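You operate a simulated robot arm through the tools that you are given. There is no shell and no other tool.

Carry out the task below with a simulated robot arm. There is one attempt and no reset: what you move stays moved.

JOB
Draw one test copy on the yellow feeder with one turn of its handwheel.
Fine: gap THIN, air MED and vacuum LOW for the turn, air and vacuum off again after; the switch stays off.

Only the result counts: the job must be done as asked and must still hold three seconds after the hand-in. Knocking over, shifting, dropping, spilling or breaking anything else fails it.

ROBOT AND FRAMES
A 7-joint arm with a two-finger parallel gripper, fixed in place. Base frame: the origin is at the foot of the arm, x ahead of it, y to its left, z up; the work surface is at about z = 930. Readings come in mm, degrees, newtons and seconds.
Its first joint turns from -166.0 to 166.0 degrees. Payload 3.43 kg.
The tool frame sits at the grasp point between the pads (the TCP): z along the fingers, y along the line on which they close. The tips reach 30 mm beyond it. Largest opening 94 mm; finger width 28, thickness 10; the body of the gripper, 50 by 96 mm, starts 55 mm behind the TCP.
Orientation is told as [roll, pitch, yaw] about the base's x, y, z axes, in that order, counted from this pose: with the fingers straight down and closing along the base's y, the tool's x points along the base's -x, its y along +y and its z along -z.

CONTROLS
- The arm moves only by the tool send_rows. Its argument "targets" is a list of rows, each an object (a shift or turn left out is 0, a gripper value left out holds the last) with "translation": the shift along the tool's x, y, z in mm, a list of three; "turn": the turn, a rotation vector about the tool's x, y, z in degrees, a list of three; "jaw": the gripper command, from -1 (shut) to 1 (fully open), values between in proportion. In form: [{"translation": [dx, dy, dz], "turn": [wx, wy, wz], "jaw": jaw}, ...]. A call has 1 to 20 rows; each row shifts and turns the commanded pose from where the row before left it, along the tool's axes as they then stand. Each row takes 0.2 s and may step no farther than 50 mm and 8.6 degrees from the row before; otherwise, or with a gripper value out of range, the whole call is refused. Where a pose cannot be reached the arm comes as near as it can. A force on the tool above 40 N (or 10 N above the force at the start of the call, whichever is more), or a blocked arm, ends the call early, and 0.2 s more pass. The fingers move at their own pace (about 45 mm/s each) and stop on an object; they squeeze with about 38 N. The grip force told is the motor's: it shows also when the fingers shut on nothing. Time passes only in rows, and 0.2 s behind the last, so rows that do not move let the fingers close. It gives the time, the measured TCP pose, the force on the tool (base axes), the opening and the grip force at its end, in the units of the frame above (readings bear some noise), with the torque about the TCP (base axes, N m) and any sound that the robot's microphone picked up.
- Cameras (640 x 400 px; columns grow to the right, rows downward): "scene" is fixed at [49.7, -647.9, 1497.8]; the picture's right is [0.90, -0.44, 0.00], its down [-0.16, -0.32, -0.93] and it looks along [0.42, 0.84, -0.36] (base axes); focal length 341 px, centre (320, 200). "wrist" rides on the gripper at [76, 14, -102] in the tool frame; the picture's right is [-0.18, 0.98, 0.00], its down [-0.75, -0.14, -0.64] and it looks along [-0.63, -0.12, 0.77] (tool axes); focal length 243 px, centre (320, 200). There is no depth. A picture from a camera that has moved, and an enlarged one, comes with that camera's place and axes in the base frame and with its lens.
- snapshot(camera): a new picture of that camera. The clock stands still meanwhile.
- raise_lower(by): slides the trunk up (or, below 0, down) by that many mm; the arm rides with it, the base frame stays. It gives what a move gives, with no picture.
- inspect(camera, box): a new picture of the part [left, top, right, bottom] of that camera's present view, enlarged. The clock stands still meanwhile.
- hand_in(): hands the job in; it is judged then, once.

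Nothing tells you positions but the pictures and the camera data. Unless the task says otherwise, let go and move clear before handing in.

The tools are called after ">>>" as name(argument=value, ...) on one line, values as JSON. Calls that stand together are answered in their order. send_rows: Moves the arm, as the interface text tells. Its arguments: {"type":"object","properties":{"targets":{"type":"array","items":{"type":"object","properties":{"translation":{"type":"array","items":{"type":"number"}},"turn":{"type":"array","items":{"type":"number"}},"jaw":{"type":"number"}}}}},"required":["targets"]} The other tools are called the same way: raise_lower (by) slides the trunk up or down; snapshot (camera) takes a picture; inspect (camera, box) takes an enlarged picture of a part of a camera's view; hand_in () hands the job in.

At the start:

```text
clock: 0.0
eef_pos: [335.7, 562.3, 1290.1]
tool_rot: [0.1, 0.1, 0.0]
force: [-0.4, -0.2, -0.5]
moment: [0.01, -0.02, -0.02]
width: 94.2
grip_force: 0.2
trunk travel left (down, up): [-525.0, 85.0]
```

scene: 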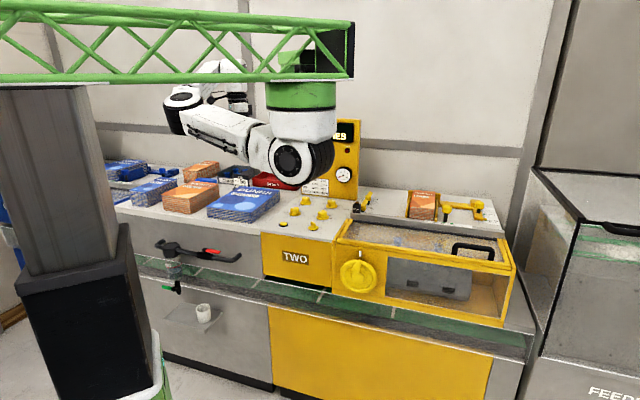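
wrist: 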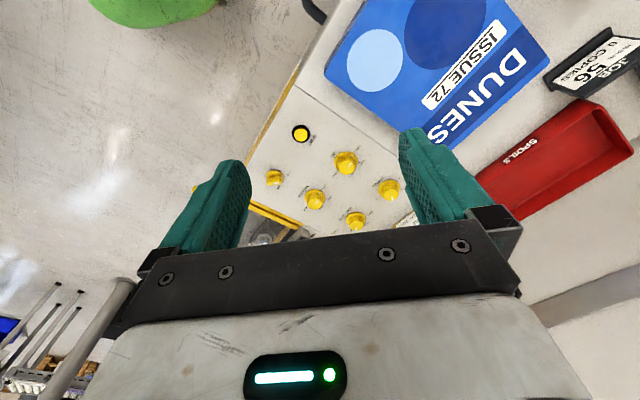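

I see a yellow feeder with a panel of yellow knobs, a handwheel on the front and a display. I'll look closer before moving.

>>> inspect(camera="scene", box=[250, 170, 390, 258])

>>> inspect(camera="scene", box=[320, 200, 520, 325])

>>> inspect(camera="wrist", box=[220, 110, 440, 248])

>>> inspect(camera="scene", box=[280, 110, 380, 200])

```text
4.55 times, centred on (320, 214) of scene
camera zoom: at [49.7, -647.9, 1497.8], right [0.9, -0.44, 0.0], down [-0.16, -0.32, -0.93], along [0.42, 0.84, -0.36], focal length 1548 px, centre (320, 136)
```

zoom: 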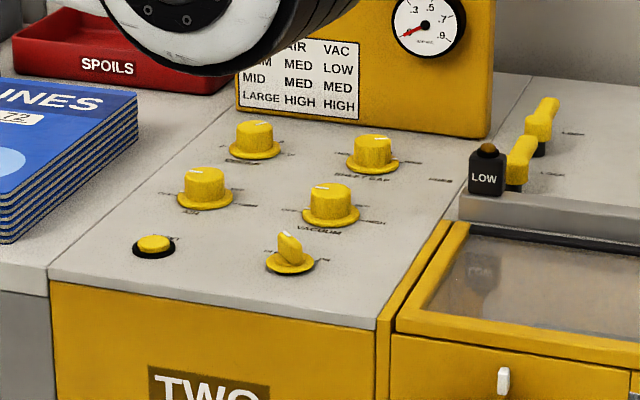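

```text
3.20 times, centred on (420, 262) of scene
camera zoom: at [49.7, -647.9, 1497.8], right [0.9, -0.44, 0.0], down [-0.16, -0.32, -0.93], along [0.42, 0.84, -0.36], focal length 1090 px, centre (0, 0)
```

zoom: 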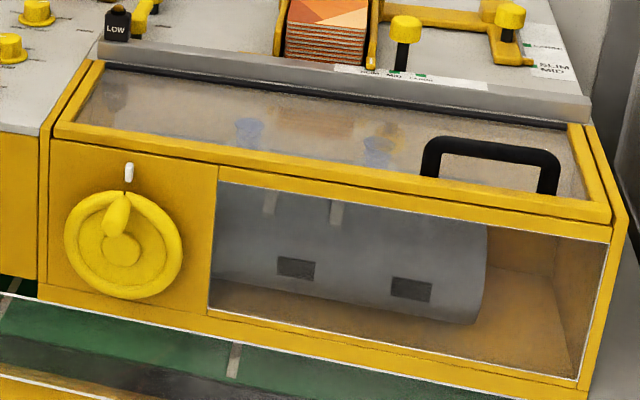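

```text
2.90 times, centred on (330, 179) of wrist
camera zoom: at [258.7, 577.1, 1392.6], right [0.18, 0.98, 0.0], down [0.75, -0.14, 0.64], along [0.63, -0.12, -0.77], focal length 703 px, centre (291, 261)
```

zoom: 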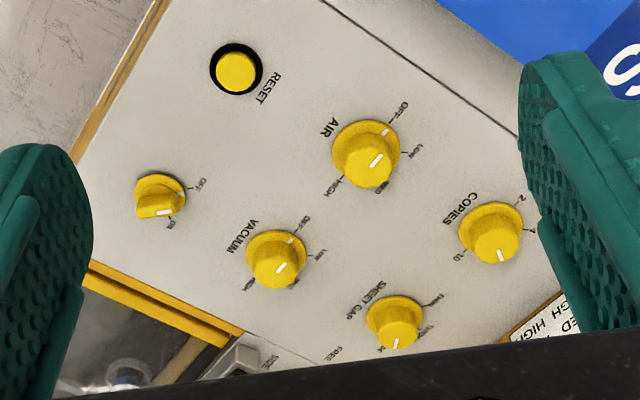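

```text
4.44 times, centred on (330, 155) of scene
camera zoom: at [49.7, -647.9, 1497.8], right [0.9, -0.44, 0.0], down [-0.16, -0.32, -0.93], along [0.42, 0.84, -0.36], focal length 1514 px, centre (276, 400)
```

zoom: 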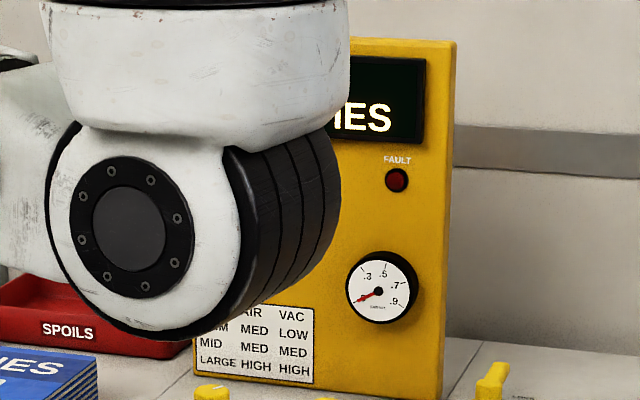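

The panel knobs (AIR, VACUUM, COPIES, SHEET GAP, ON/OFF switch, RESET) lie at z≈935 around (600, 530), with the machine turned about 45°. The handwheel is on the front face around (615, 195, 825). I'll move the wrist camera closer over the panel to read the labels.

>>> send_rows(targets=[{"translation": [-23.2, -38, 21.4]}, {"translation": [-23.2, -38, 21.4]}, {"translation": [-23.2, -38, 21.4]}, {"translation": [-23.2, -38, 21.4]}, {"translation": [-23.2, -38, 21.4]}, {"turn": [0, 0, -7.5]}, {"turn": [0, 0, -7.5]}, {"turn": [0, 0, -7.5]}, {"turn": [0, 0, -7.5]}, {"turn": [0, 0, -7.5]}, {"turn": [0, 0, -7.5]}, {}])

>>> snapshot(camera="wrist")

>>> snapshot(camera="scene")

```text
clock: 2.6
eef_pos: [451.3, 373.7, 1182.8]
tool_rot: [0.0, 0.1, 45.1]
force: [-0.3, -0.6, 0.2]
moment: [0.05, 0.01, -0.01]
width: 94.0
grip_force: 0.1
trunk travel left (down, up): [-525.0, 85.0]
```

```text
taken
camera wrist: at [387.0, 329.2, 1285.5], right [-0.57, 0.82, 0.0], down [0.63, 0.43, 0.64], along [0.53, 0.36, -0.77], focal length 243 px, centre (320, 200)
```

wrist: 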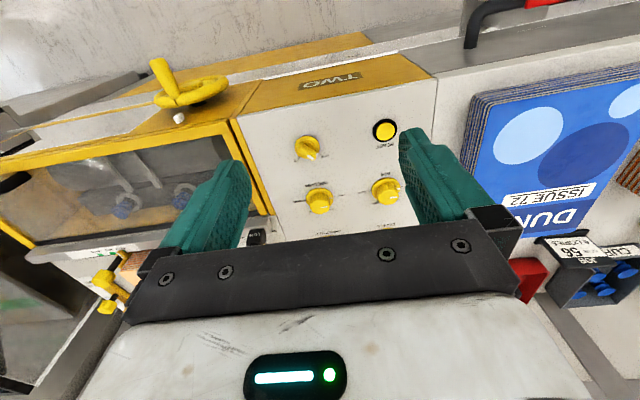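

```text
taken
```

scene: 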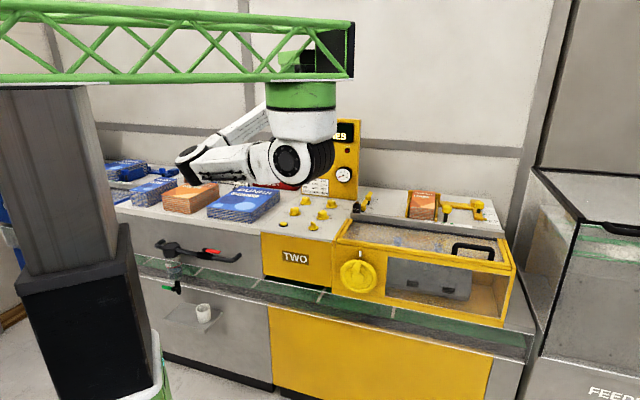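

The wrist view now sits over the panel (upside down). I'll zoom in to read labels and pointers, and look at the handwheel.

>>> inspect(camera="wrist", box=[260, 110, 420, 240])

>>> inspect(camera="wrist", box=[130, 40, 270, 140])

>>> inspect(camera="scene", box=[325, 235, 395, 305])

```text
3.08 times, centred on (340, 175) of wrist
camera zoom: at [387.0, 329.2, 1285.5], right [-0.57, 0.82, 0.0], down [0.63, 0.43, 0.64], along [0.53, 0.36, -0.77], focal length 746 px, centre (258, 277)
```

zoom: 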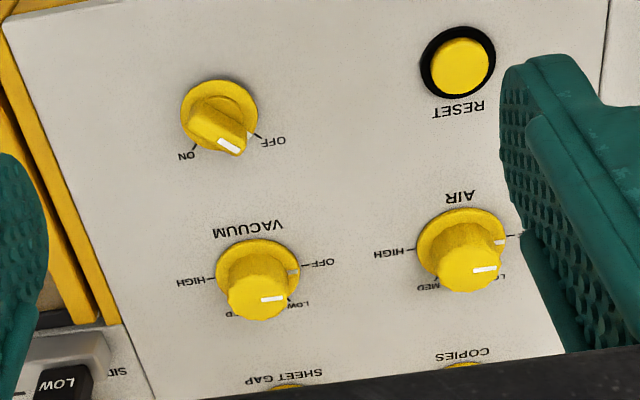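

```text
4.00 times, centred on (200, 90) of wrist
camera zoom: at [387.0, 329.2, 1285.5], right [-0.57, 0.82, 0.0], down [0.63, 0.43, 0.64], along [0.53, 0.36, -0.77], focal length 970 px, centre (800, 640)
```

zoom: 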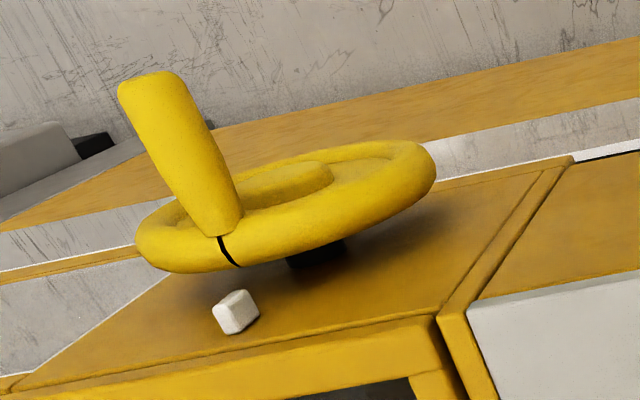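

```text
5.71 times, centred on (360, 270) of scene
camera zoom: at [49.7, -647.9, 1497.8], right [0.9, -0.44, 0.0], down [-0.16, -0.32, -0.93], along [0.42, 0.84, -0.36], focal length 1946 px, centre (91, -200)
```

zoom: 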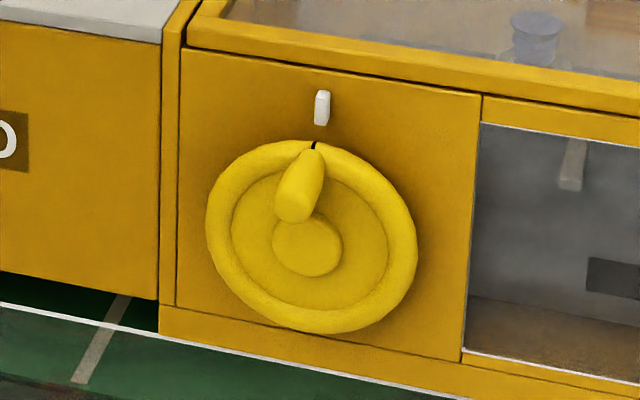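

AIR and VACUUM are both at OFF now. OFF–LOW–MED–HIGH runs clockwise seen from above. The handwheel has a crank handle at 12 o'clock with a black mark aligned to a white index. Next I'll look further back to see SHEET GAP and the chart.

>>> send_rows(targets=[{"translation": [-45, 0, 0]}, {"translation": [-45, 0, 0]}, {"translation": [-45, 0, 0]}, {}])

>>> inspect(camera="wrist", box=[240, 60, 440, 240])

>>> snapshot(camera="wrist")

>>> inspect(camera="scene", box=[280, 110, 380, 200])

```text
clock: 3.6
eef_pos: [547.4, 468.7, 1182.7]
tool_rot: [0.0, 0.0, 45.0]
force: [0.7, 0.6, 0.4]
moment: [-0.02, 0.0, 0.0]
width: 94.1
grip_force: 0.1
trunk travel left (down, up): [-525.0, 85.0]
```

```text
2.22 times, centred on (340, 150) of wrist
camera zoom: at [482.6, 424.7, 1285.0], right [-0.57, 0.82, 0.0], down [0.63, 0.43, 0.64], along [0.53, 0.36, -0.77], focal length 539 px, centre (276, 311)
```

zoom: 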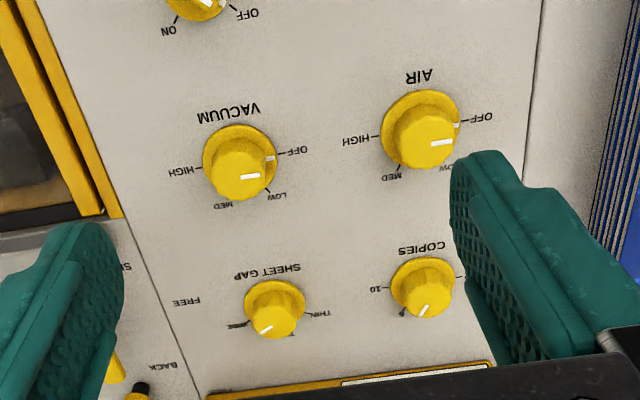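

```text
taken
camera wrist: at [482.6, 424.7, 1285.0], right [-0.57, 0.82, 0.0], down [0.63, 0.43, 0.64], along [0.53, 0.36, -0.77], focal length 243 px, centre (320, 200)
```

wrist: 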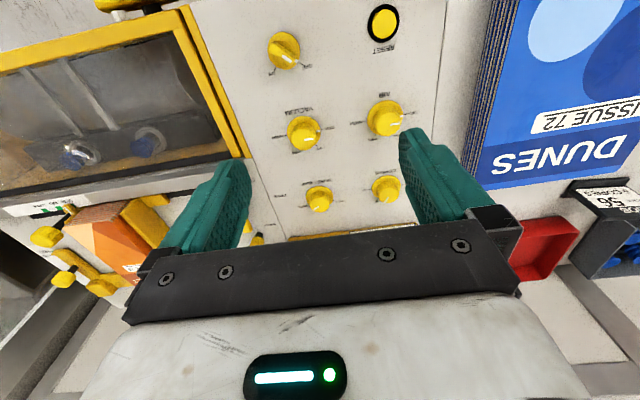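

```text
4.44 times, centred on (330, 155) of scene
camera zoom: at [49.7, -647.9, 1497.8], right [0.9, -0.44, 0.0], down [-0.16, -0.32, -0.93], along [0.42, 0.84, -0.36], focal length 1514 px, centre (276, 400)
```

zoom: 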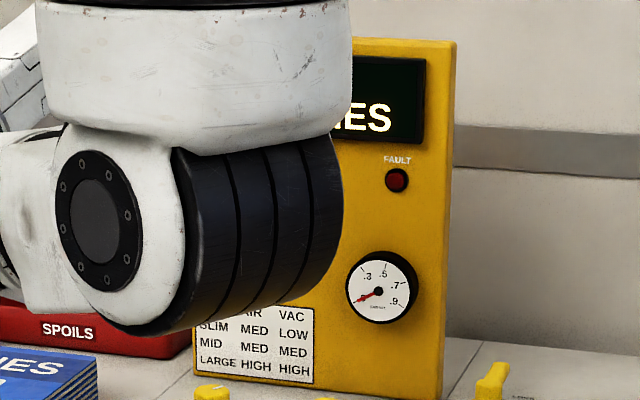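

SHEET GAP (at about (716, 584)) points to WIDE and must go 120° counterclockwise to THIN. AIR (≈(541, 578)) needs 120° clockwise and VACUUM (≈(628, 494)) needs 60° clockwise. I'll test the wrist's turning range in free air first.

>>> send_rows(targets=[{"turn": [0, 0, -8.5]}, {"turn": [0, 0, -8.5]}, {"turn": [0, 0, -8.5]}, {"turn": [0, 0, -8.5]}, {"turn": [0, 0, -8.5]}, {"turn": [0, 0, -8.5]}, {"turn": [0, 0, -8.5]}, {"turn": [0, 0, -8.5]}, {"turn": [0, 0, -8.5]}, {"turn": [0, 0, -8.5]}, {"turn": [0, 0, -8.5]}, {"turn": [0, 0, -8.5]}, {}])

```text
clock: 6.4
eef_pos: [547.4, 468.2, 1183.4]
tool_rot: [0.0, 0.0, 147.1]
force: [0.1, 0.4, -0.4]
moment: [0.02, 0.01, 0.02]
width: 94.0
grip_force: 0.1
trunk travel left (down, up): [-525.0, 85.0]
```

Yaw 147 is reachable. I'll check the other direction too.

>>> send_rows(targets=[{"turn": [0, 0, 8.5]}, {"turn": [0, 0, 8.5]}, {"turn": [0, 0, 8.5]}, {"turn": [0, 0, 8.5]}, {"turn": [0, 0, 8.5]}, {"turn": [0, 0, 8.5]}, {"turn": [0, 0, 8.5]}, {"turn": [0, 0, 8.5]}, {"turn": [0, 0, 8.5]}, {"turn": [0, 0, 8.5]}, {"turn": [0, 0, 8.5]}, {"turn": [0, 0, 8.5]}, {"turn": [0, 0, 8.5]}, {"turn": [0, 0, 8.5]}, {"turn": [0, 0, 8.5]}, {"turn": [0, 0, 8.5]}, {"turn": [0, 0, 8.5]}, {"turn": [0, 0, 8.5]}, {}])

```text
clock: 10.4
eef_pos: [546.2, 468.0, 1183.4]
tool_rot: [0.0, 0.0, -6.1]
force: [-0.3, 0.5, 0.3]
moment: [0.0, -0.01, -0.04]
width: 93.9
grip_force: 0.1
trunk travel left (down, up): [-525.0, 85.0]
```

Both directions are fine. Now I'll hover above SHEET GAP at about (716, 584), with the jaws partly open.

>>> send_rows(targets=[{"translation": [-31.3, 26.7, 20.6], "jaw": 0.6}, {"translation": [-31.3, 26.7, 20.6]}, {"translation": [-31.3, 26.7, 20.6]}, {"translation": [-31.3, 26.7, 20.6]}, {"translation": [-31.3, 26.7, 20.6]}, {}])

>>> snapshot(camera="wrist")

>>> snapshot(camera="scene")

```text
clock: 11.8
eef_pos: [716.3, 585.1, 1081.0]
tool_rot: [0.0, 0.0, -6.2]
force: [0.7, -0.8, 0.4]
moment: [0.03, 0.02, 0.01]
width: 74.9
grip_force: 0.2
trunk travel left (down, up): [-525.0, 85.0]
```

```text
taken
camera wrist: at [642.4, 606.3, 1183.3], right [0.29, 0.96, 0.0], down [0.73, -0.22, 0.64], along [0.62, -0.18, -0.77], focal length 243 px, centre (320, 200)
```

wrist: 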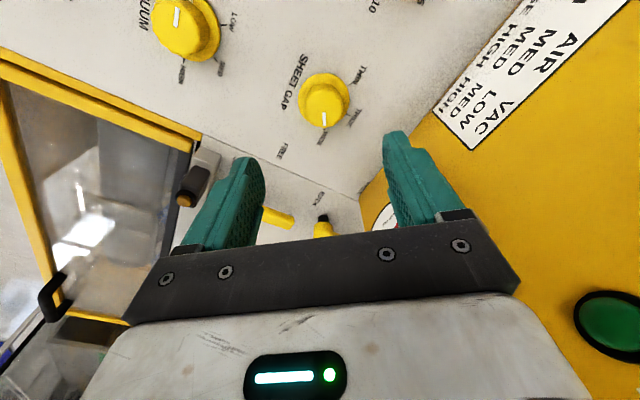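

```text
taken
```

scene: 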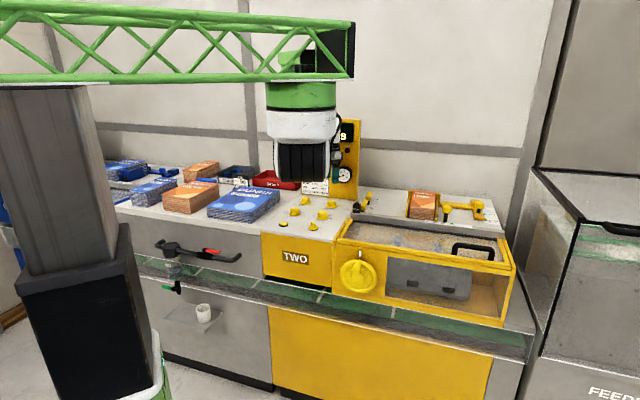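

>>> inspect(camera="wrist", box=[260, 50, 400, 150])

```text
4.00 times, centred on (330, 100) of wrist
camera zoom: at [642.4, 606.3, 1183.3], right [0.29, 0.96, 0.0], down [0.73, -0.22, 0.64], along [0.62, -0.18, -0.77], focal length 970 px, centre (280, 600)
```

zoom: 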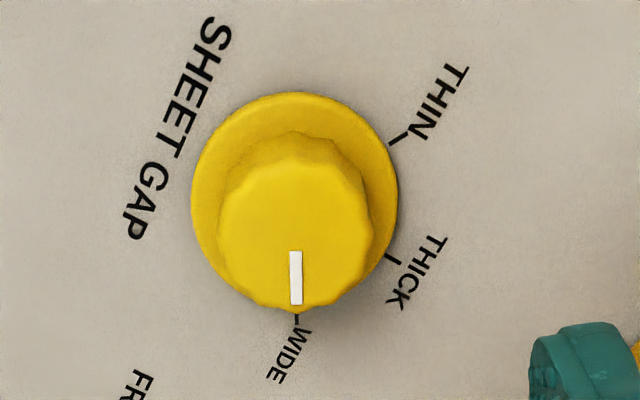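

SHEET GAP's center is refined to (717.5, 586.7), pointer at WIDE. THIN is +120° about z. I'll descend with tips just above the flange.

>>> send_rows(targets=[{"translation": [-0.8, 1.7, 30]}, {"translation": [0, 0, 30]}, {"translation": [0, 0, 25]}, {"translation": [0, 0, 10]}, {"translation": [0, 0, 9]}, {}])

>>> snapshot(camera="wrist")

```text
clock: 13.2
eef_pos: [716.6, 586.8, 977.5]
tool_rot: [0.1, 0.0, -6.1]
force: [-0.2, 0.2, -0.1]
moment: [0.01, -0.01, 0.02]
width: 75.0
grip_force: 0.0
trunk travel left (down, up): [-525.0, 85.0]
```

```text
taken
camera wrist: at [642.0, 608.2, 1079.2], right [0.29, 0.96, 0.0], down [0.73, -0.22, 0.64], along [0.62, -0.18, -0.77], focal length 243 px, centre (320, 200)
```

wrist: 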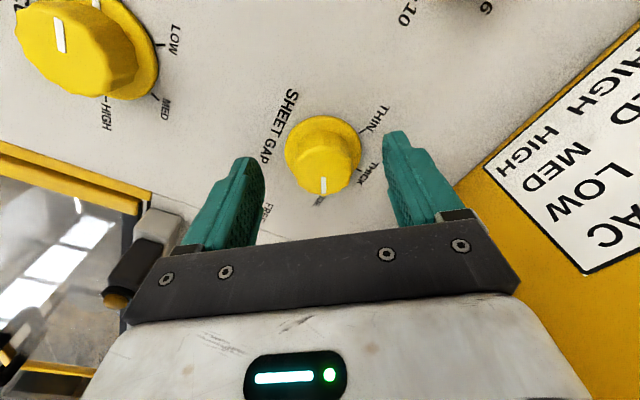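

The knob is centered between the fingers. Closing.

>>> send_rows(targets=[{"jaw": -1}, {}, {}, {}, {}])

>>> snapshot(camera="wrist")

```text
clock: 14.4
eef_pos: [717.4, 587.1, 976.0]
tool_rot: [0.1, -0.2, -6.0]
force: [3.2, 9.4, -1.2]
moment: [0.31, -0.47, 0.07]
width: 35.3
grip_force: 45.0
trunk travel left (down, up): [-525.0, 85.0]
```

```text
taken
camera wrist: at [641.7, 609.2, 1079.2], right [0.28, 0.96, 0.0], down [0.73, -0.22, 0.64], along [0.62, -0.18, -0.77], focal length 243 px, centre (320, 200)
```

wrist: 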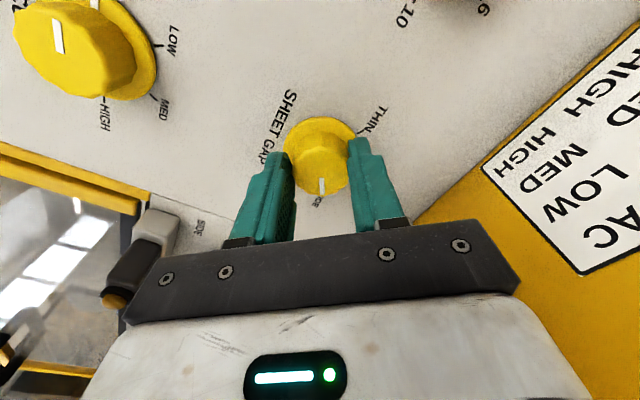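

Gripped at 35.3 mm. Turning counterclockwise 120° toward THIN.

>>> send_rows(targets=[{"translation": [0, 0.5, 0], "turn": [0, 0, -6]}, {"turn": [0, 0, -6]}, {"turn": [0, 0, -6]}, {"turn": [0, 0, -6]}, {"turn": [0, 0, -6]}, {"turn": [0, 0, -6]}, {"turn": [0, 0, -6]}, {"turn": [0, 0, -6]}, {"turn": [0, 0, -6]}, {"turn": [0, 0, -6]}, {}])

>>> snapshot(camera="wrist")

```text
clock: 16.8
eef_pos: [718.4, 583.7, 977.2]
tool_rot: [-0.2, 0.1, 53.9]
force: [-0.4, -25.3, 7.2]
moment: [0.0, -0.33, -0.06]
width: 35.0
grip_force: 44.9
trunk travel left (down, up): [-525.0, 85.0]
```

```text
taken
camera wrist: at [661.6, 530.3, 1079.3], right [-0.69, 0.73, 0.0], down [0.56, 0.53, 0.64], along [0.47, 0.44, -0.77], focal length 243 px, centre (320, 200)
```

wrist: 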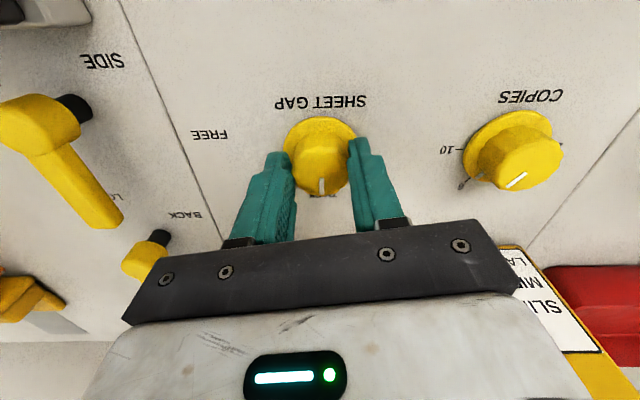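

The knob turned with the gripper to THICK. The grip is about 4–5 mm off the knob's axis, so I'll add a small compensation while turning the remaining 60°.

>>> send_rows(targets=[{"translation": [0.08, -0.8, 0], "turn": [0, 0, -6]}, {"translation": [0.16, -0.79, 0], "turn": [0, 0, -6]}, {"translation": [0.24, -0.76, 0], "turn": [0, 0, -6]}, {"translation": [0.32, -0.74, 0], "turn": [0, 0, -6]}, {"translation": [0.39, -0.7, 0], "turn": [0, 0, -6]}, {"translation": [0.46, -0.65, 0], "turn": [0, 0, -6]}, {"translation": [0.53, -0.6, 0], "turn": [0, 0, -6]}, {"translation": [0.59, -0.54, 0], "turn": [0, 0, -6]}, {"translation": [0.64, -0.48, 0], "turn": [0, 0, -6]}, {"translation": [0.69, -0.41, 0], "turn": [0, 0, -6]}, {}])

>>> snapshot(camera="wrist")

```text
clock: 19.2
eef_pos: [723.1, 582.9, 976.8]
tool_rot: [-0.1, -0.1, 114.3]
force: [6.4, -0.4, 2.5]
moment: [-0.39, -0.33, 0.03]
width: 35.4
grip_force: 44.6
trunk travel left (down, up): [-525.0, 85.0]
```

```text
taken
camera wrist: at [740.8, 507.3, 1078.9], right [-0.97, -0.23, 0.0], down [-0.18, 0.74, 0.64], along [-0.15, 0.63, -0.76], focal length 243 px, centre (320, 200)
```

wrist: 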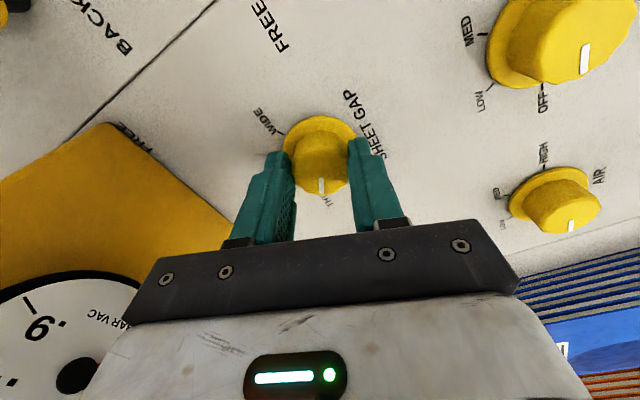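

Force is low and the pointer is at THIN. Release, rise and verify.

>>> send_rows(targets=[{"jaw": 0.6}, {}, {}, {"translation": [0, 0, -10]}, {"translation": [0, 0, -45]}, {"translation": [0, 0, -50]}, {}])

>>> snapshot(camera="wrist")

>>> inspect(camera="wrist", box=[260, 50, 400, 150])

```text
clock: 20.8
eef_pos: [722.2, 583.2, 1082.7]
tool_rot: [0.1, 0.0, 114.0]
force: [0.0, 1.1, 0.5]
moment: [-0.02, -0.03, 0.01]
width: 75.2
grip_force: 0.2
trunk travel left (down, up): [-525.0, 85.0]
```

```text
taken
camera wrist: at [740.9, 506.7, 1184.9], right [-0.97, -0.23, 0.0], down [-0.18, 0.75, 0.64], along [-0.15, 0.62, -0.77], focal length 243 px, centre (320, 200)
```

wrist: 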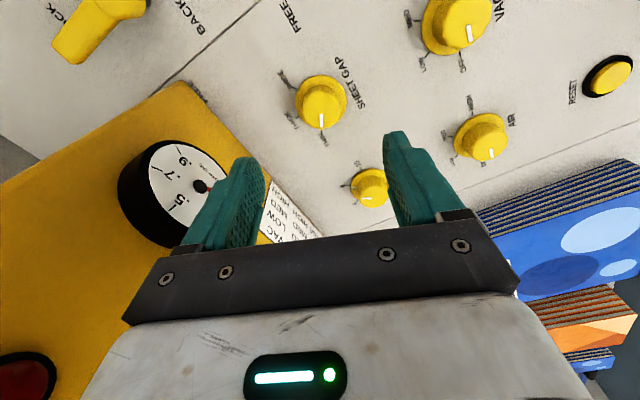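

```text
4.00 times, centred on (330, 100) of wrist
camera zoom: at [740.9, 506.7, 1184.9], right [-0.97, -0.23, 0.0], down [-0.18, 0.75, 0.64], along [-0.15, 0.62, -0.77], focal length 970 px, centre (280, 600)
```

zoom: 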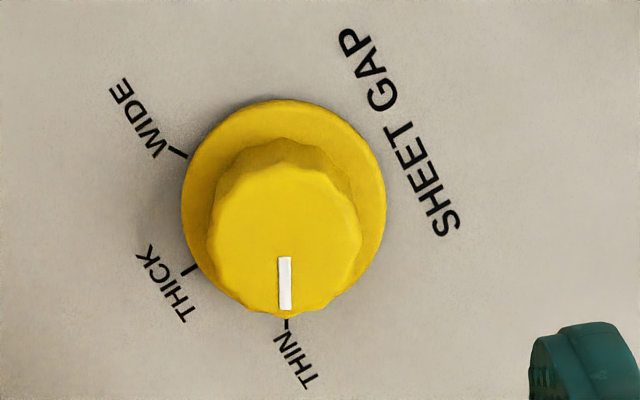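

SHEET GAP is at THIN. Next I'll hover over AIR; starting at yaw 114 leaves room for the 120° clockwise turn.

>>> send_rows(targets=[{"translation": [-17.6, 40.8, 0]}, {"translation": [-17.6, 40.8, 0]}, {"translation": [-17.6, 40.8, 0]}, {"translation": [-17.6, 40.8, 0]}, {}])

>>> inspect(camera="wrist", box=[250, 50, 410, 150])

>>> snapshot(camera="wrist")

```text
clock: 22.0
eef_pos: [544.2, 577.4, 1081.8]
tool_rot: [0.0, 0.0, 114.0]
force: [0.1, 0.3, 0.2]
moment: [0.01, 0.01, 0.01]
width: 75.5
grip_force: 0.0
trunk travel left (down, up): [-525.0, 85.0]
```

```text
4.00 times, centred on (330, 100) of wrist
camera zoom: at [563.1, 502.4, 1183.7], right [-0.97, -0.23, 0.0], down [-0.18, 0.75, 0.64], along [-0.15, 0.62, -0.77], focal length 970 px, centre (280, 600)
```

zoom: 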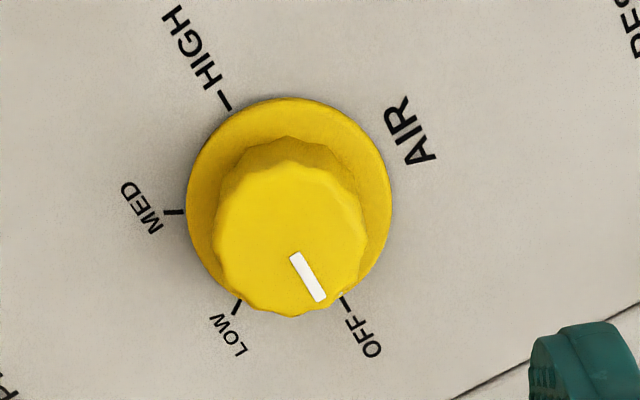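

```text
taken
camera wrist: at [563.1, 502.4, 1183.7], right [-0.97, -0.23, 0.0], down [-0.18, 0.75, 0.64], along [-0.15, 0.62, -0.77], focal length 243 px, centre (320, 200)
```

wrist: 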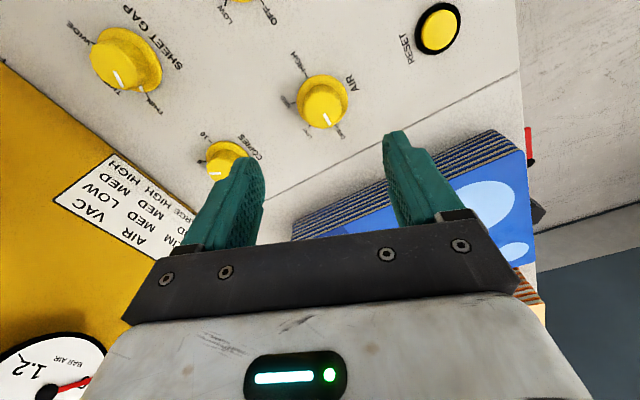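

AIR's center is found (move about 3 mm along tool −x). Descend and grip.

>>> send_rows(targets=[{"translation": [-3, 0.4, 30]}, {"translation": [0, 0, 30]}, {"translation": [0, 0, 25]}, {"translation": [0, 0, 10]}, {"translation": [0, 0, 10]}, {"jaw": -1}, {}, {}, {}, {}])

>>> snapshot(camera="wrist")

```text
clock: 24.2
eef_pos: [542.0, 582.4, 976.6]
tool_rot: [0.0, 0.0, 114.3]
force: [-16.8, -7.4, 0.4]
moment: [-0.1, 0.33, 0.04]
width: 35.6
grip_force: 44.8
trunk travel left (down, up): [-525.0, 85.0]
```

```text
taken
camera wrist: at [560.2, 507.0, 1079.1], right [-0.97, -0.23, 0.0], down [-0.18, 0.75, 0.64], along [-0.15, 0.62, -0.77], focal length 243 px, centre (320, 200)
```

wrist: 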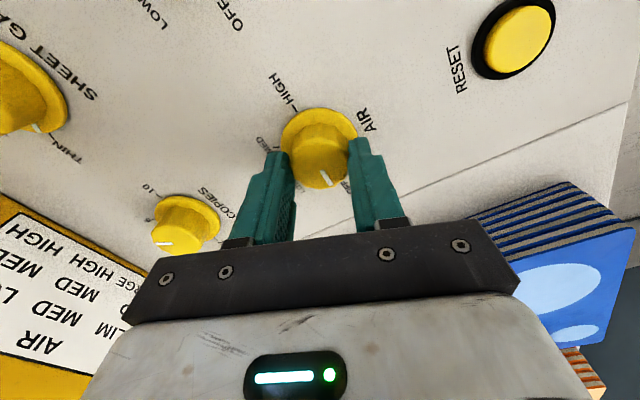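

Gripped. Turning clockwise in two 60° stages, relieving the side force.

>>> send_rows(targets=[{"translation": [0, 0.8, 0]}, {"translation": [0, 0.8, 0], "turn": [0, 0, 6]}, {"turn": [0, 0, 6]}, {"turn": [0, 0, 6]}, {"turn": [0, 0, 6]}, {"turn": [0, 0, 6]}, {}])

>>> snapshot(camera="wrist")

```text
clock: 25.8
eef_pos: [542.6, 581.9, 976.8]
tool_rot: [0.0, -0.1, 84.0]
force: [-10.0, 8.7, -1.0]
moment: [0.33, 0.43, -0.03]
width: 35.5
grip_force: 45.1
trunk travel left (down, up): [-525.0, 85.0]
```

```text
taken
camera wrist: at [519.9, 507.7, 1078.9], right [-0.96, 0.29, 0.0], down [0.22, 0.73, 0.64], along [0.18, 0.62, -0.77], focal length 243 px, centre (320, 200)
```

wrist: 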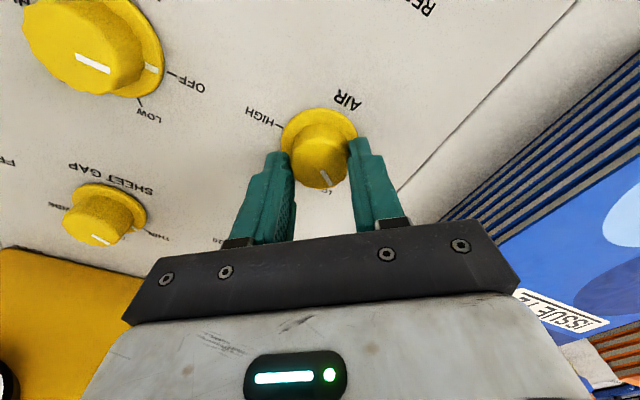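

No slip and low forces. Continue the remaining 90°.

>>> send_rows(targets=[{"turn": [0, 0, 6]}, {"turn": [0, 0, 6]}, {"turn": [0, 0, 6]}, {"turn": [0, 0, 6]}, {"turn": [0, 0, 6]}, {"turn": [0, 0, 6]}, {"turn": [0, 0, 6]}, {"turn": [0, 0, 6]}, {"turn": [0, 0, 6]}, {"turn": [0, 0, 6]}, {"turn": [0, 0, 6]}, {"turn": [0, 0, 6]}, {"turn": [0, 0, 6]}, {"turn": [0, 0, 6]}, {"turn": [0, 0, 6]}, {}])

>>> snapshot(camera="wrist")

```text
clock: 29.2
eef_pos: [543.2, 582.5, 977.1]
tool_rot: [-0.1, 0.0, -6.0]
force: [-0.8, 12.7, 7.1]
moment: [0.04, -0.33, 0.05]
width: 35.4
grip_force: 45.2
trunk travel left (down, up): [-525.0, 85.0]
```

```text
taken
camera wrist: at [468.0, 604.0, 1078.9], right [0.29, 0.96, 0.0], down [0.73, -0.22, 0.64], along [0.62, -0.18, -0.77], focal length 243 px, centre (320, 200)
```

wrist: 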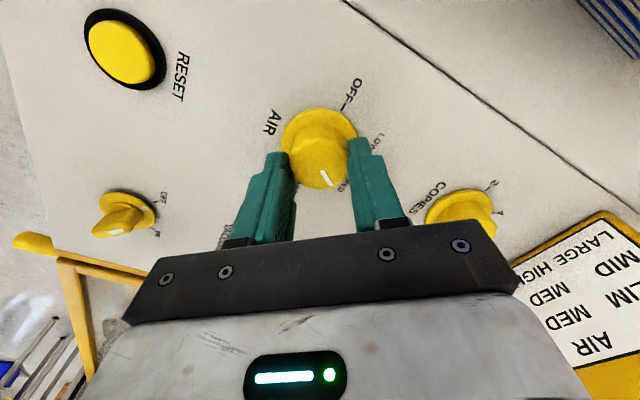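

Looks at MED. Release, rise and check.

>>> send_rows(targets=[{"jaw": 0.6}, {}, {}, {"translation": [0, 0, -10]}, {"translation": [0, 0, -45]}, {"translation": [0, 0, -50]}, {}])

>>> inspect(camera="wrist", box=[250, 50, 410, 150])

>>> snapshot(camera="wrist")

```text
clock: 30.8
eef_pos: [541.1, 580.3, 1080.7]
tool_rot: [-0.1, 0.0, -5.9]
force: [0.5, -0.2, 0.0]
moment: [0.0, -0.01, -0.02]
width: 75.3
grip_force: 0.0
trunk travel left (down, up): [-525.0, 85.0]
```

```text
4.00 times, centred on (330, 100) of wrist
camera zoom: at [467.6, 602.7, 1182.9], right [0.28, 0.96, 0.0], down [0.74, -0.22, 0.64], along [0.62, -0.18, -0.77], focal length 970 px, centre (280, 600)
```

zoom: 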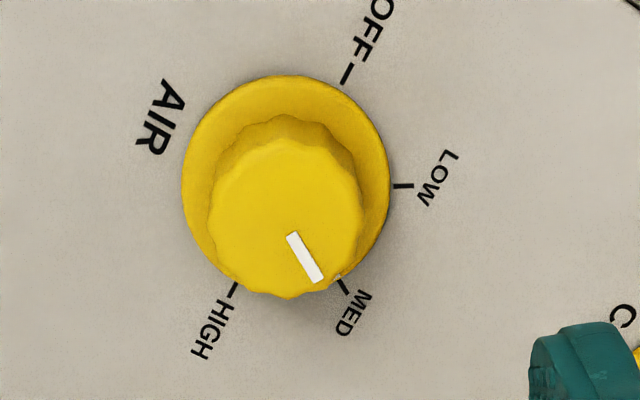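

```text
taken
camera wrist: at [467.6, 602.7, 1182.9], right [0.28, 0.96, 0.0], down [0.74, -0.22, 0.64], along [0.62, -0.18, -0.77], focal length 243 px, centre (320, 200)
```

wrist: 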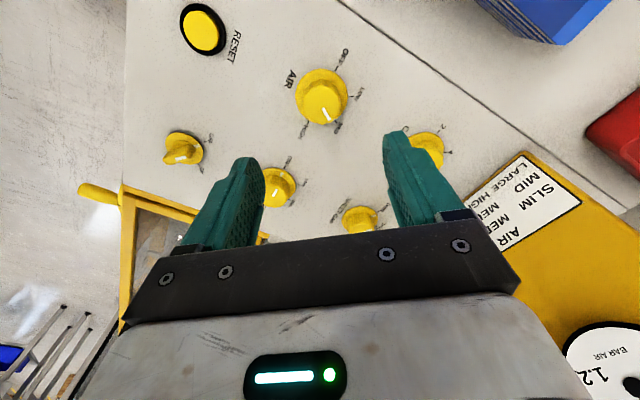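

AIR reads MED. Next VACUUM at ≈(631.6, 495.8), rotating to yaw 54 first.

>>> send_rows(targets=[{"translation": [-32.9, -24.9, 0]}, {"translation": [-32.9, -24.9, 0]}, {"translation": [-32.9, -24.9, 0]}, {"turn": [0, 0, -7.5]}, {"turn": [0, 0, -7.5]}, {"turn": [0, 0, -7.5]}, {"turn": [0, 0, -7.5]}, {"turn": [0, 0, -7.5]}, {"turn": [0, 0, -7.5]}, {"turn": [0, 0, -7.5]}, {"turn": [0, 0, -7.5]}, {}])

>>> inspect(camera="wrist", box=[250, 50, 410, 150])

```text
clock: 33.4
eef_pos: [632.5, 497.0, 1081.4]
tool_rot: [0.0, 0.0, 54.0]
force: [-0.2, 0.5, 0.1]
moment: [-0.01, 0.01, -0.03]
width: 75.2
grip_force: 0.0
trunk travel left (down, up): [-525.0, 85.0]
```

```text
4.00 times, centred on (330, 100) of wrist
camera zoom: at [576.8, 443.5, 1183.5], right [-0.69, 0.73, 0.0], down [0.56, 0.53, 0.64], along [0.47, 0.44, -0.77], focal length 970 px, centre (280, 600)
```

zoom: 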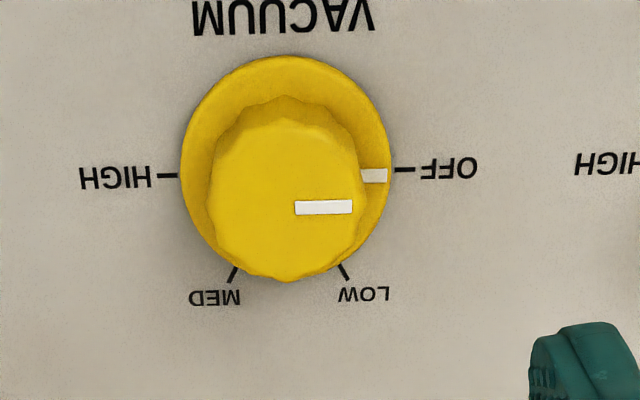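

VACUUM is at OFF; its center is about 6 mm along tool +x. Shift, descend and grip.

>>> send_rows(targets=[{"translation": [5.8, -0.4, 30]}, {"translation": [0, 0, 30]}, {"translation": [0, 0, 25]}, {"translation": [0, 0, 10]}, {"translation": [0, 0, 9.5]}, {"jaw": -1}, {}, {}, {}, {}])

>>> snapshot(camera="wrist")

```text
clock: 35.6
eef_pos: [627.1, 494.3, 977.8]
tool_rot: [0.1, 0.0, 54.1]
force: [-11.8, 8.7, -4.3]
moment: [0.47, 0.19, 0.06]
width: 35.2
grip_force: 44.9
trunk travel left (down, up): [-525.0, 85.0]
```

```text
taken
camera wrist: at [572.2, 440.2, 1079.2], right [-0.69, 0.72, 0.0], down [0.56, 0.53, 0.64], along [0.46, 0.44, -0.77], focal length 243 px, centre (320, 200)
```

wrist: 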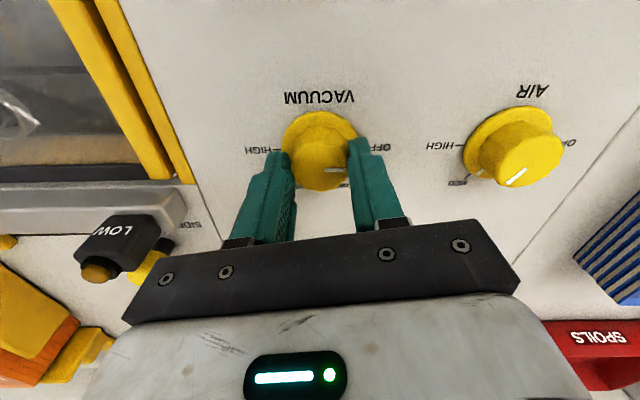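

>>> send_rows(targets=[{"translation": [0, 0.8, 0]}, {"translation": [0, 0.5, 0], "turn": [0, 0, 6]}, {"turn": [0, 0, 6]}, {"turn": [0, 0, 6]}, {"turn": [0, 0, 6]}, {"turn": [0, 0, 6]}, {"turn": [0, 0, 6]}, {"turn": [0, 0, 6]}, {"turn": [0, 0, 6]}, {"turn": [0, 0, 6]}, {"turn": [0, 0, 6]}, {}])

>>> snapshot(camera="wrist")

```text
clock: 38.2
eef_pos: [628.1, 495.4, 977.4]
tool_rot: [0.1, 0.0, -5.9]
force: [-11.2, 29.2, -7.3]
moment: [0.46, -0.57, 0.05]
width: 35.2
grip_force: 44.8
trunk travel left (down, up): [-525.0, 85.0]
```

```text
taken
camera wrist: at [553.5, 516.8, 1079.2], right [0.28, 0.96, 0.0], down [0.74, -0.22, 0.64], along [0.62, -0.18, -0.77], focal length 243 px, centre (320, 200)
```

wrist: 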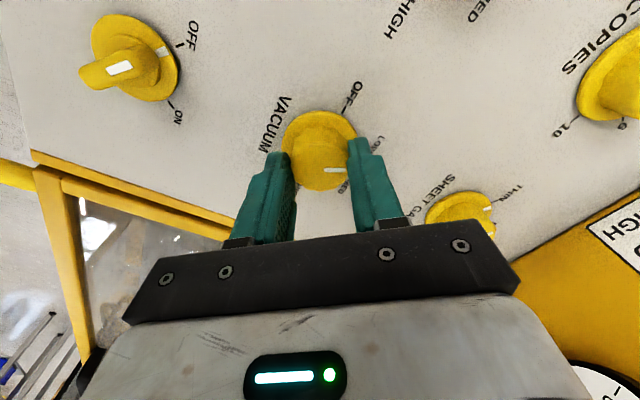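

VACUUM points to LOW. Release, rise and verify.

>>> send_rows(targets=[{"translation": [0, 2.5, 0], "jaw": -1}, {"jaw": 0.6}, {}, {}, {"translation": [0, 0, -10]}, {"translation": [0, 0, -45]}, {"translation": [0, 0, -50]}, {"translation": [0, 0, -50]}, {}])

>>> inspect(camera="wrist", box=[240, 60, 400, 160])

>>> snapshot(camera="wrist")

>>> snapshot(camera="scene")

```text
clock: 40.2
eef_pos: [628.6, 496.2, 1133.3]
tool_rot: [-0.1, 0.1, -6.0]
force: [0.0, 0.6, 0.4]
moment: [0.01, -0.01, 0.02]
width: 75.0
grip_force: 0.1
trunk travel left (down, up): [-525.0, 85.0]
```

```text
4.00 times, centred on (320, 110) of wrist
camera zoom: at [554.7, 517.4, 1235.3], right [0.28, 0.96, 0.0], down [0.73, -0.22, 0.64], along [0.62, -0.18, -0.77], focal length 970 px, centre (320, 560)
```

zoom: 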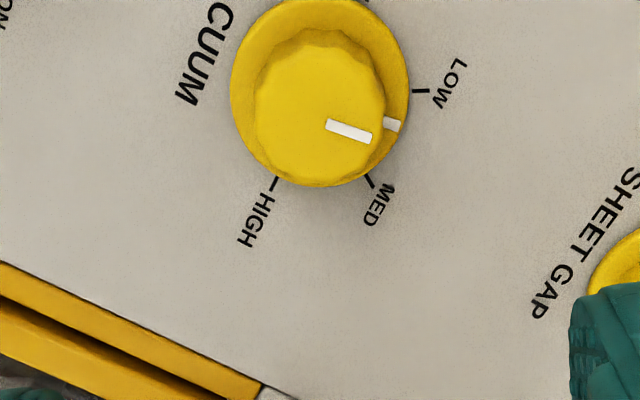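

```text
taken
camera wrist: at [554.7, 517.4, 1235.3], right [0.28, 0.96, 0.0], down [0.73, -0.22, 0.64], along [0.62, -0.18, -0.77], focal length 243 px, centre (320, 200)
```

wrist: 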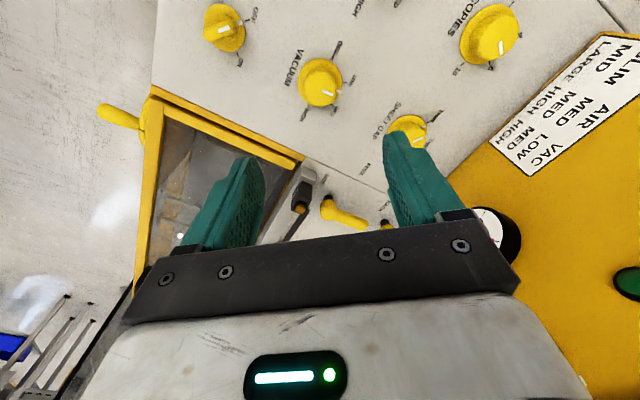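

```text
taken
```

scene: 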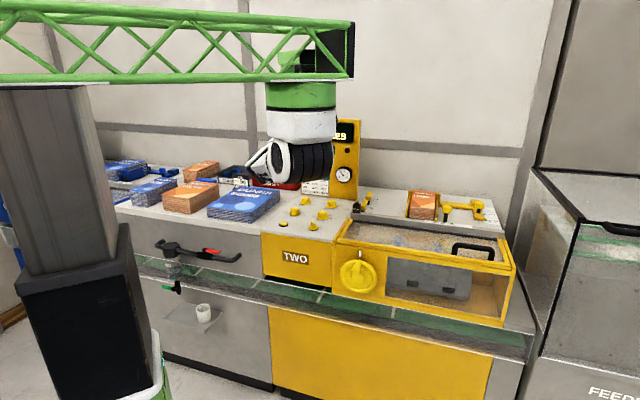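

The VACUUM pointer may have shifted past LOW on release; I'll zoom in.

>>> inspect(camera="wrist", box=[280, 30, 360, 130])

>>> inspect(camera="wrist", box=[450, 180, 640, 310])

>>> inspect(camera="scene", box=[270, 100, 390, 240])

```text
4.00 times, centred on (320, 80) of wrist
camera zoom: at [554.7, 517.4, 1235.3], right [0.28, 0.96, 0.0], down [0.73, -0.22, 0.64], along [0.62, -0.18, -0.77], focal length 970 px, centre (320, 680)
```

zoom: 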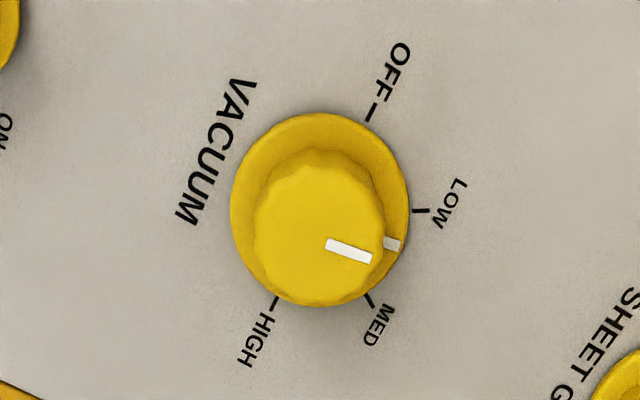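

```text
3.08 times, centred on (545, 245) of wrist
camera zoom: at [554.7, 517.4, 1235.3], right [0.28, 0.96, 0.0], down [0.73, -0.22, 0.64], along [0.62, -0.18, -0.77], focal length 746 px, centre (-372, 62)
```

zoom: 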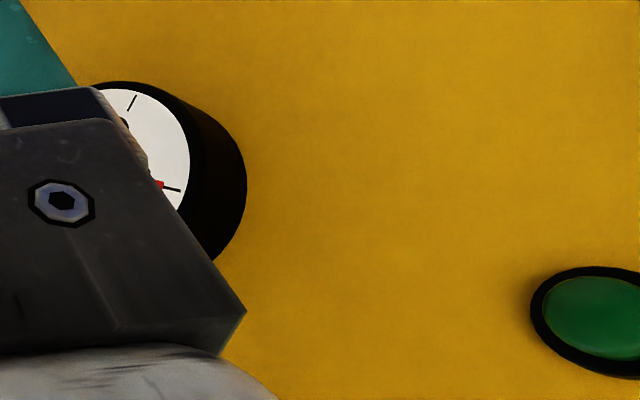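

```text
2.86 times, centred on (330, 170) of scene
camera zoom: at [49.7, -647.9, 1497.8], right [0.9, -0.44, 0.0], down [-0.16, -0.32, -0.93], along [0.42, 0.84, -0.36], focal length 973 px, centre (291, 286)
```

zoom: 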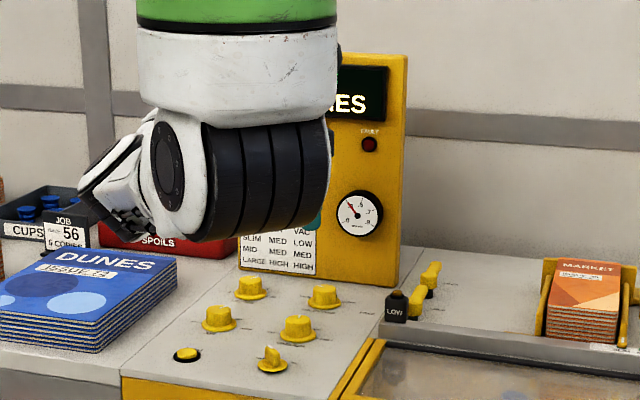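

VACUUM slipped about 28° past LOW during release. I'll regrip, centered better, and turn it back.

>>> send_rows(targets=[{"translation": [0, -2.2, 46]}, {"translation": [0, 0, 45]}, {"translation": [0, 0, 45]}, {"translation": [0, 0, 10]}, {"translation": [0, 0, 10]}, {}])

>>> snapshot(camera="wrist")

```text
clock: 41.6
eef_pos: [629.0, 495.3, 975.1]
tool_rot: [0.1, 0.0, -6.0]
force: [0.3, -0.2, -0.6]
moment: [-0.02, 0.04, 0.01]
width: 75.1
grip_force: 0.0
trunk travel left (down, up): [-525.0, 85.0]
```

```text
taken
camera wrist: at [554.0, 515.8, 1077.1], right [0.29, 0.96, 0.0], down [0.73, -0.22, 0.64], along [0.62, -0.18, -0.77], focal length 243 px, centre (320, 200)
```

wrist: 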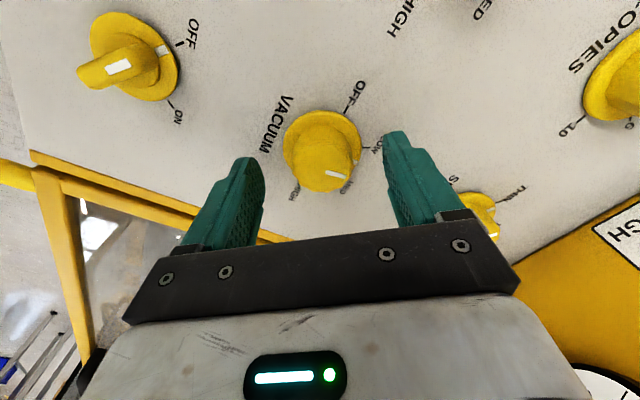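

>>> send_rows(targets=[{"jaw": -1}, {}, {}, {}, {}])

>>> inspect(camera="wrist", box=[240, 80, 400, 210])

```text
clock: 42.8
eef_pos: [628.4, 494.2, 974.1]
tool_rot: [0.1, 0.0, -5.9]
force: [3.2, 12.0, -1.9]
moment: [0.43, -0.51, 0.04]
width: 35.3
grip_force: 45.0
trunk travel left (down, up): [-525.0, 85.0]
```

```text
3.08 times, centred on (320, 145) of wrist
camera zoom: at [553.9, 516.8, 1077.4], right [0.28, 0.96, 0.0], down [0.73, -0.22, 0.64], along [0.62, -0.18, -0.77], focal length 746 px, centre (320, 369)
```

zoom: 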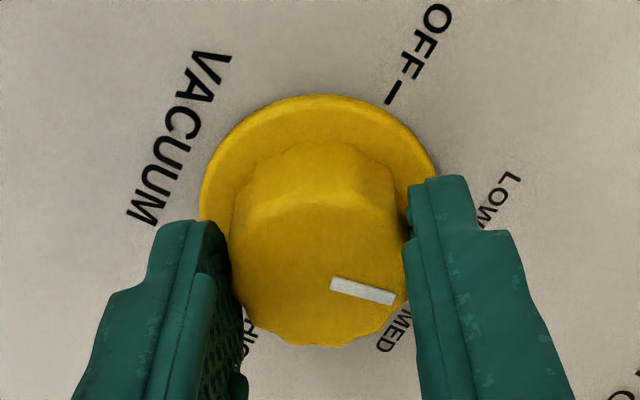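

The pointer is at about 60° in the base frame, while LOW is ~75°. I'll turn it back +15° and inspect before a gentle release.

>>> send_rows(targets=[{"translation": [0, 1, 0], "turn": [0, 0, -5]}, {"turn": [0, 0, -5]}, {"turn": [0, 0, -5]}, {}])

>>> inspect(camera="wrist", box=[240, 80, 400, 210])

```text
clock: 43.8
eef_pos: [628.0, 494.9, 975.2]
tool_rot: [-0.1, 0.0, 9.2]
force: [-0.7, 9.0, -5.0]
moment: [0.21, -0.23, 0.02]
width: 35.6
grip_force: 45.5
trunk travel left (down, up): [-525.0, 85.0]
```

```text
3.08 times, centred on (320, 145) of wrist
camera zoom: at [550.9, 496.9, 1077.4], right [0.03, 1.0, 0.0], down [0.77, -0.02, 0.64], along [0.64, -0.02, -0.77], focal length 746 px, centre (320, 369)
```

zoom: 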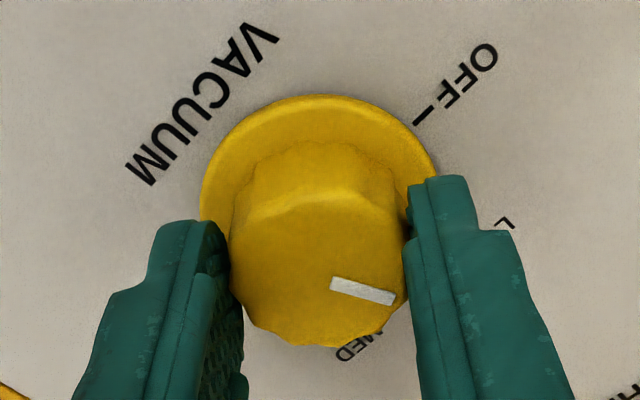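

>>> send_rows(targets=[{"jaw": -0.23}, {}, {"jaw": -0.18}, {}, {"jaw": -0.1}, {}, {"jaw": 0.2}, {"jaw": 0.6}, {}, {}])

>>> inspect(camera="wrist", box=[240, 80, 400, 210])

```text
clock: 46.0
eef_pos: [628.3, 495.5, 975.1]
tool_rot: [0.0, 0.0, 9.0]
force: [-0.1, -1.0, -0.5]
moment: [-0.02, -0.04, -0.01]
width: 75.4
grip_force: 0.1
trunk travel left (down, up): [-525.0, 85.0]
```

```text
3.08 times, centred on (320, 145) of wrist
camera zoom: at [551.2, 496.5, 1077.8], right [0.03, 1.0, 0.0], down [0.77, -0.02, 0.64], along [0.64, -0.02, -0.77], focal length 746 px, centre (320, 369)
```

zoom: 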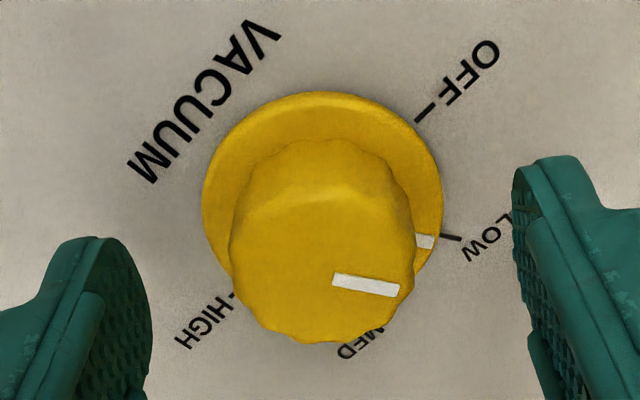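

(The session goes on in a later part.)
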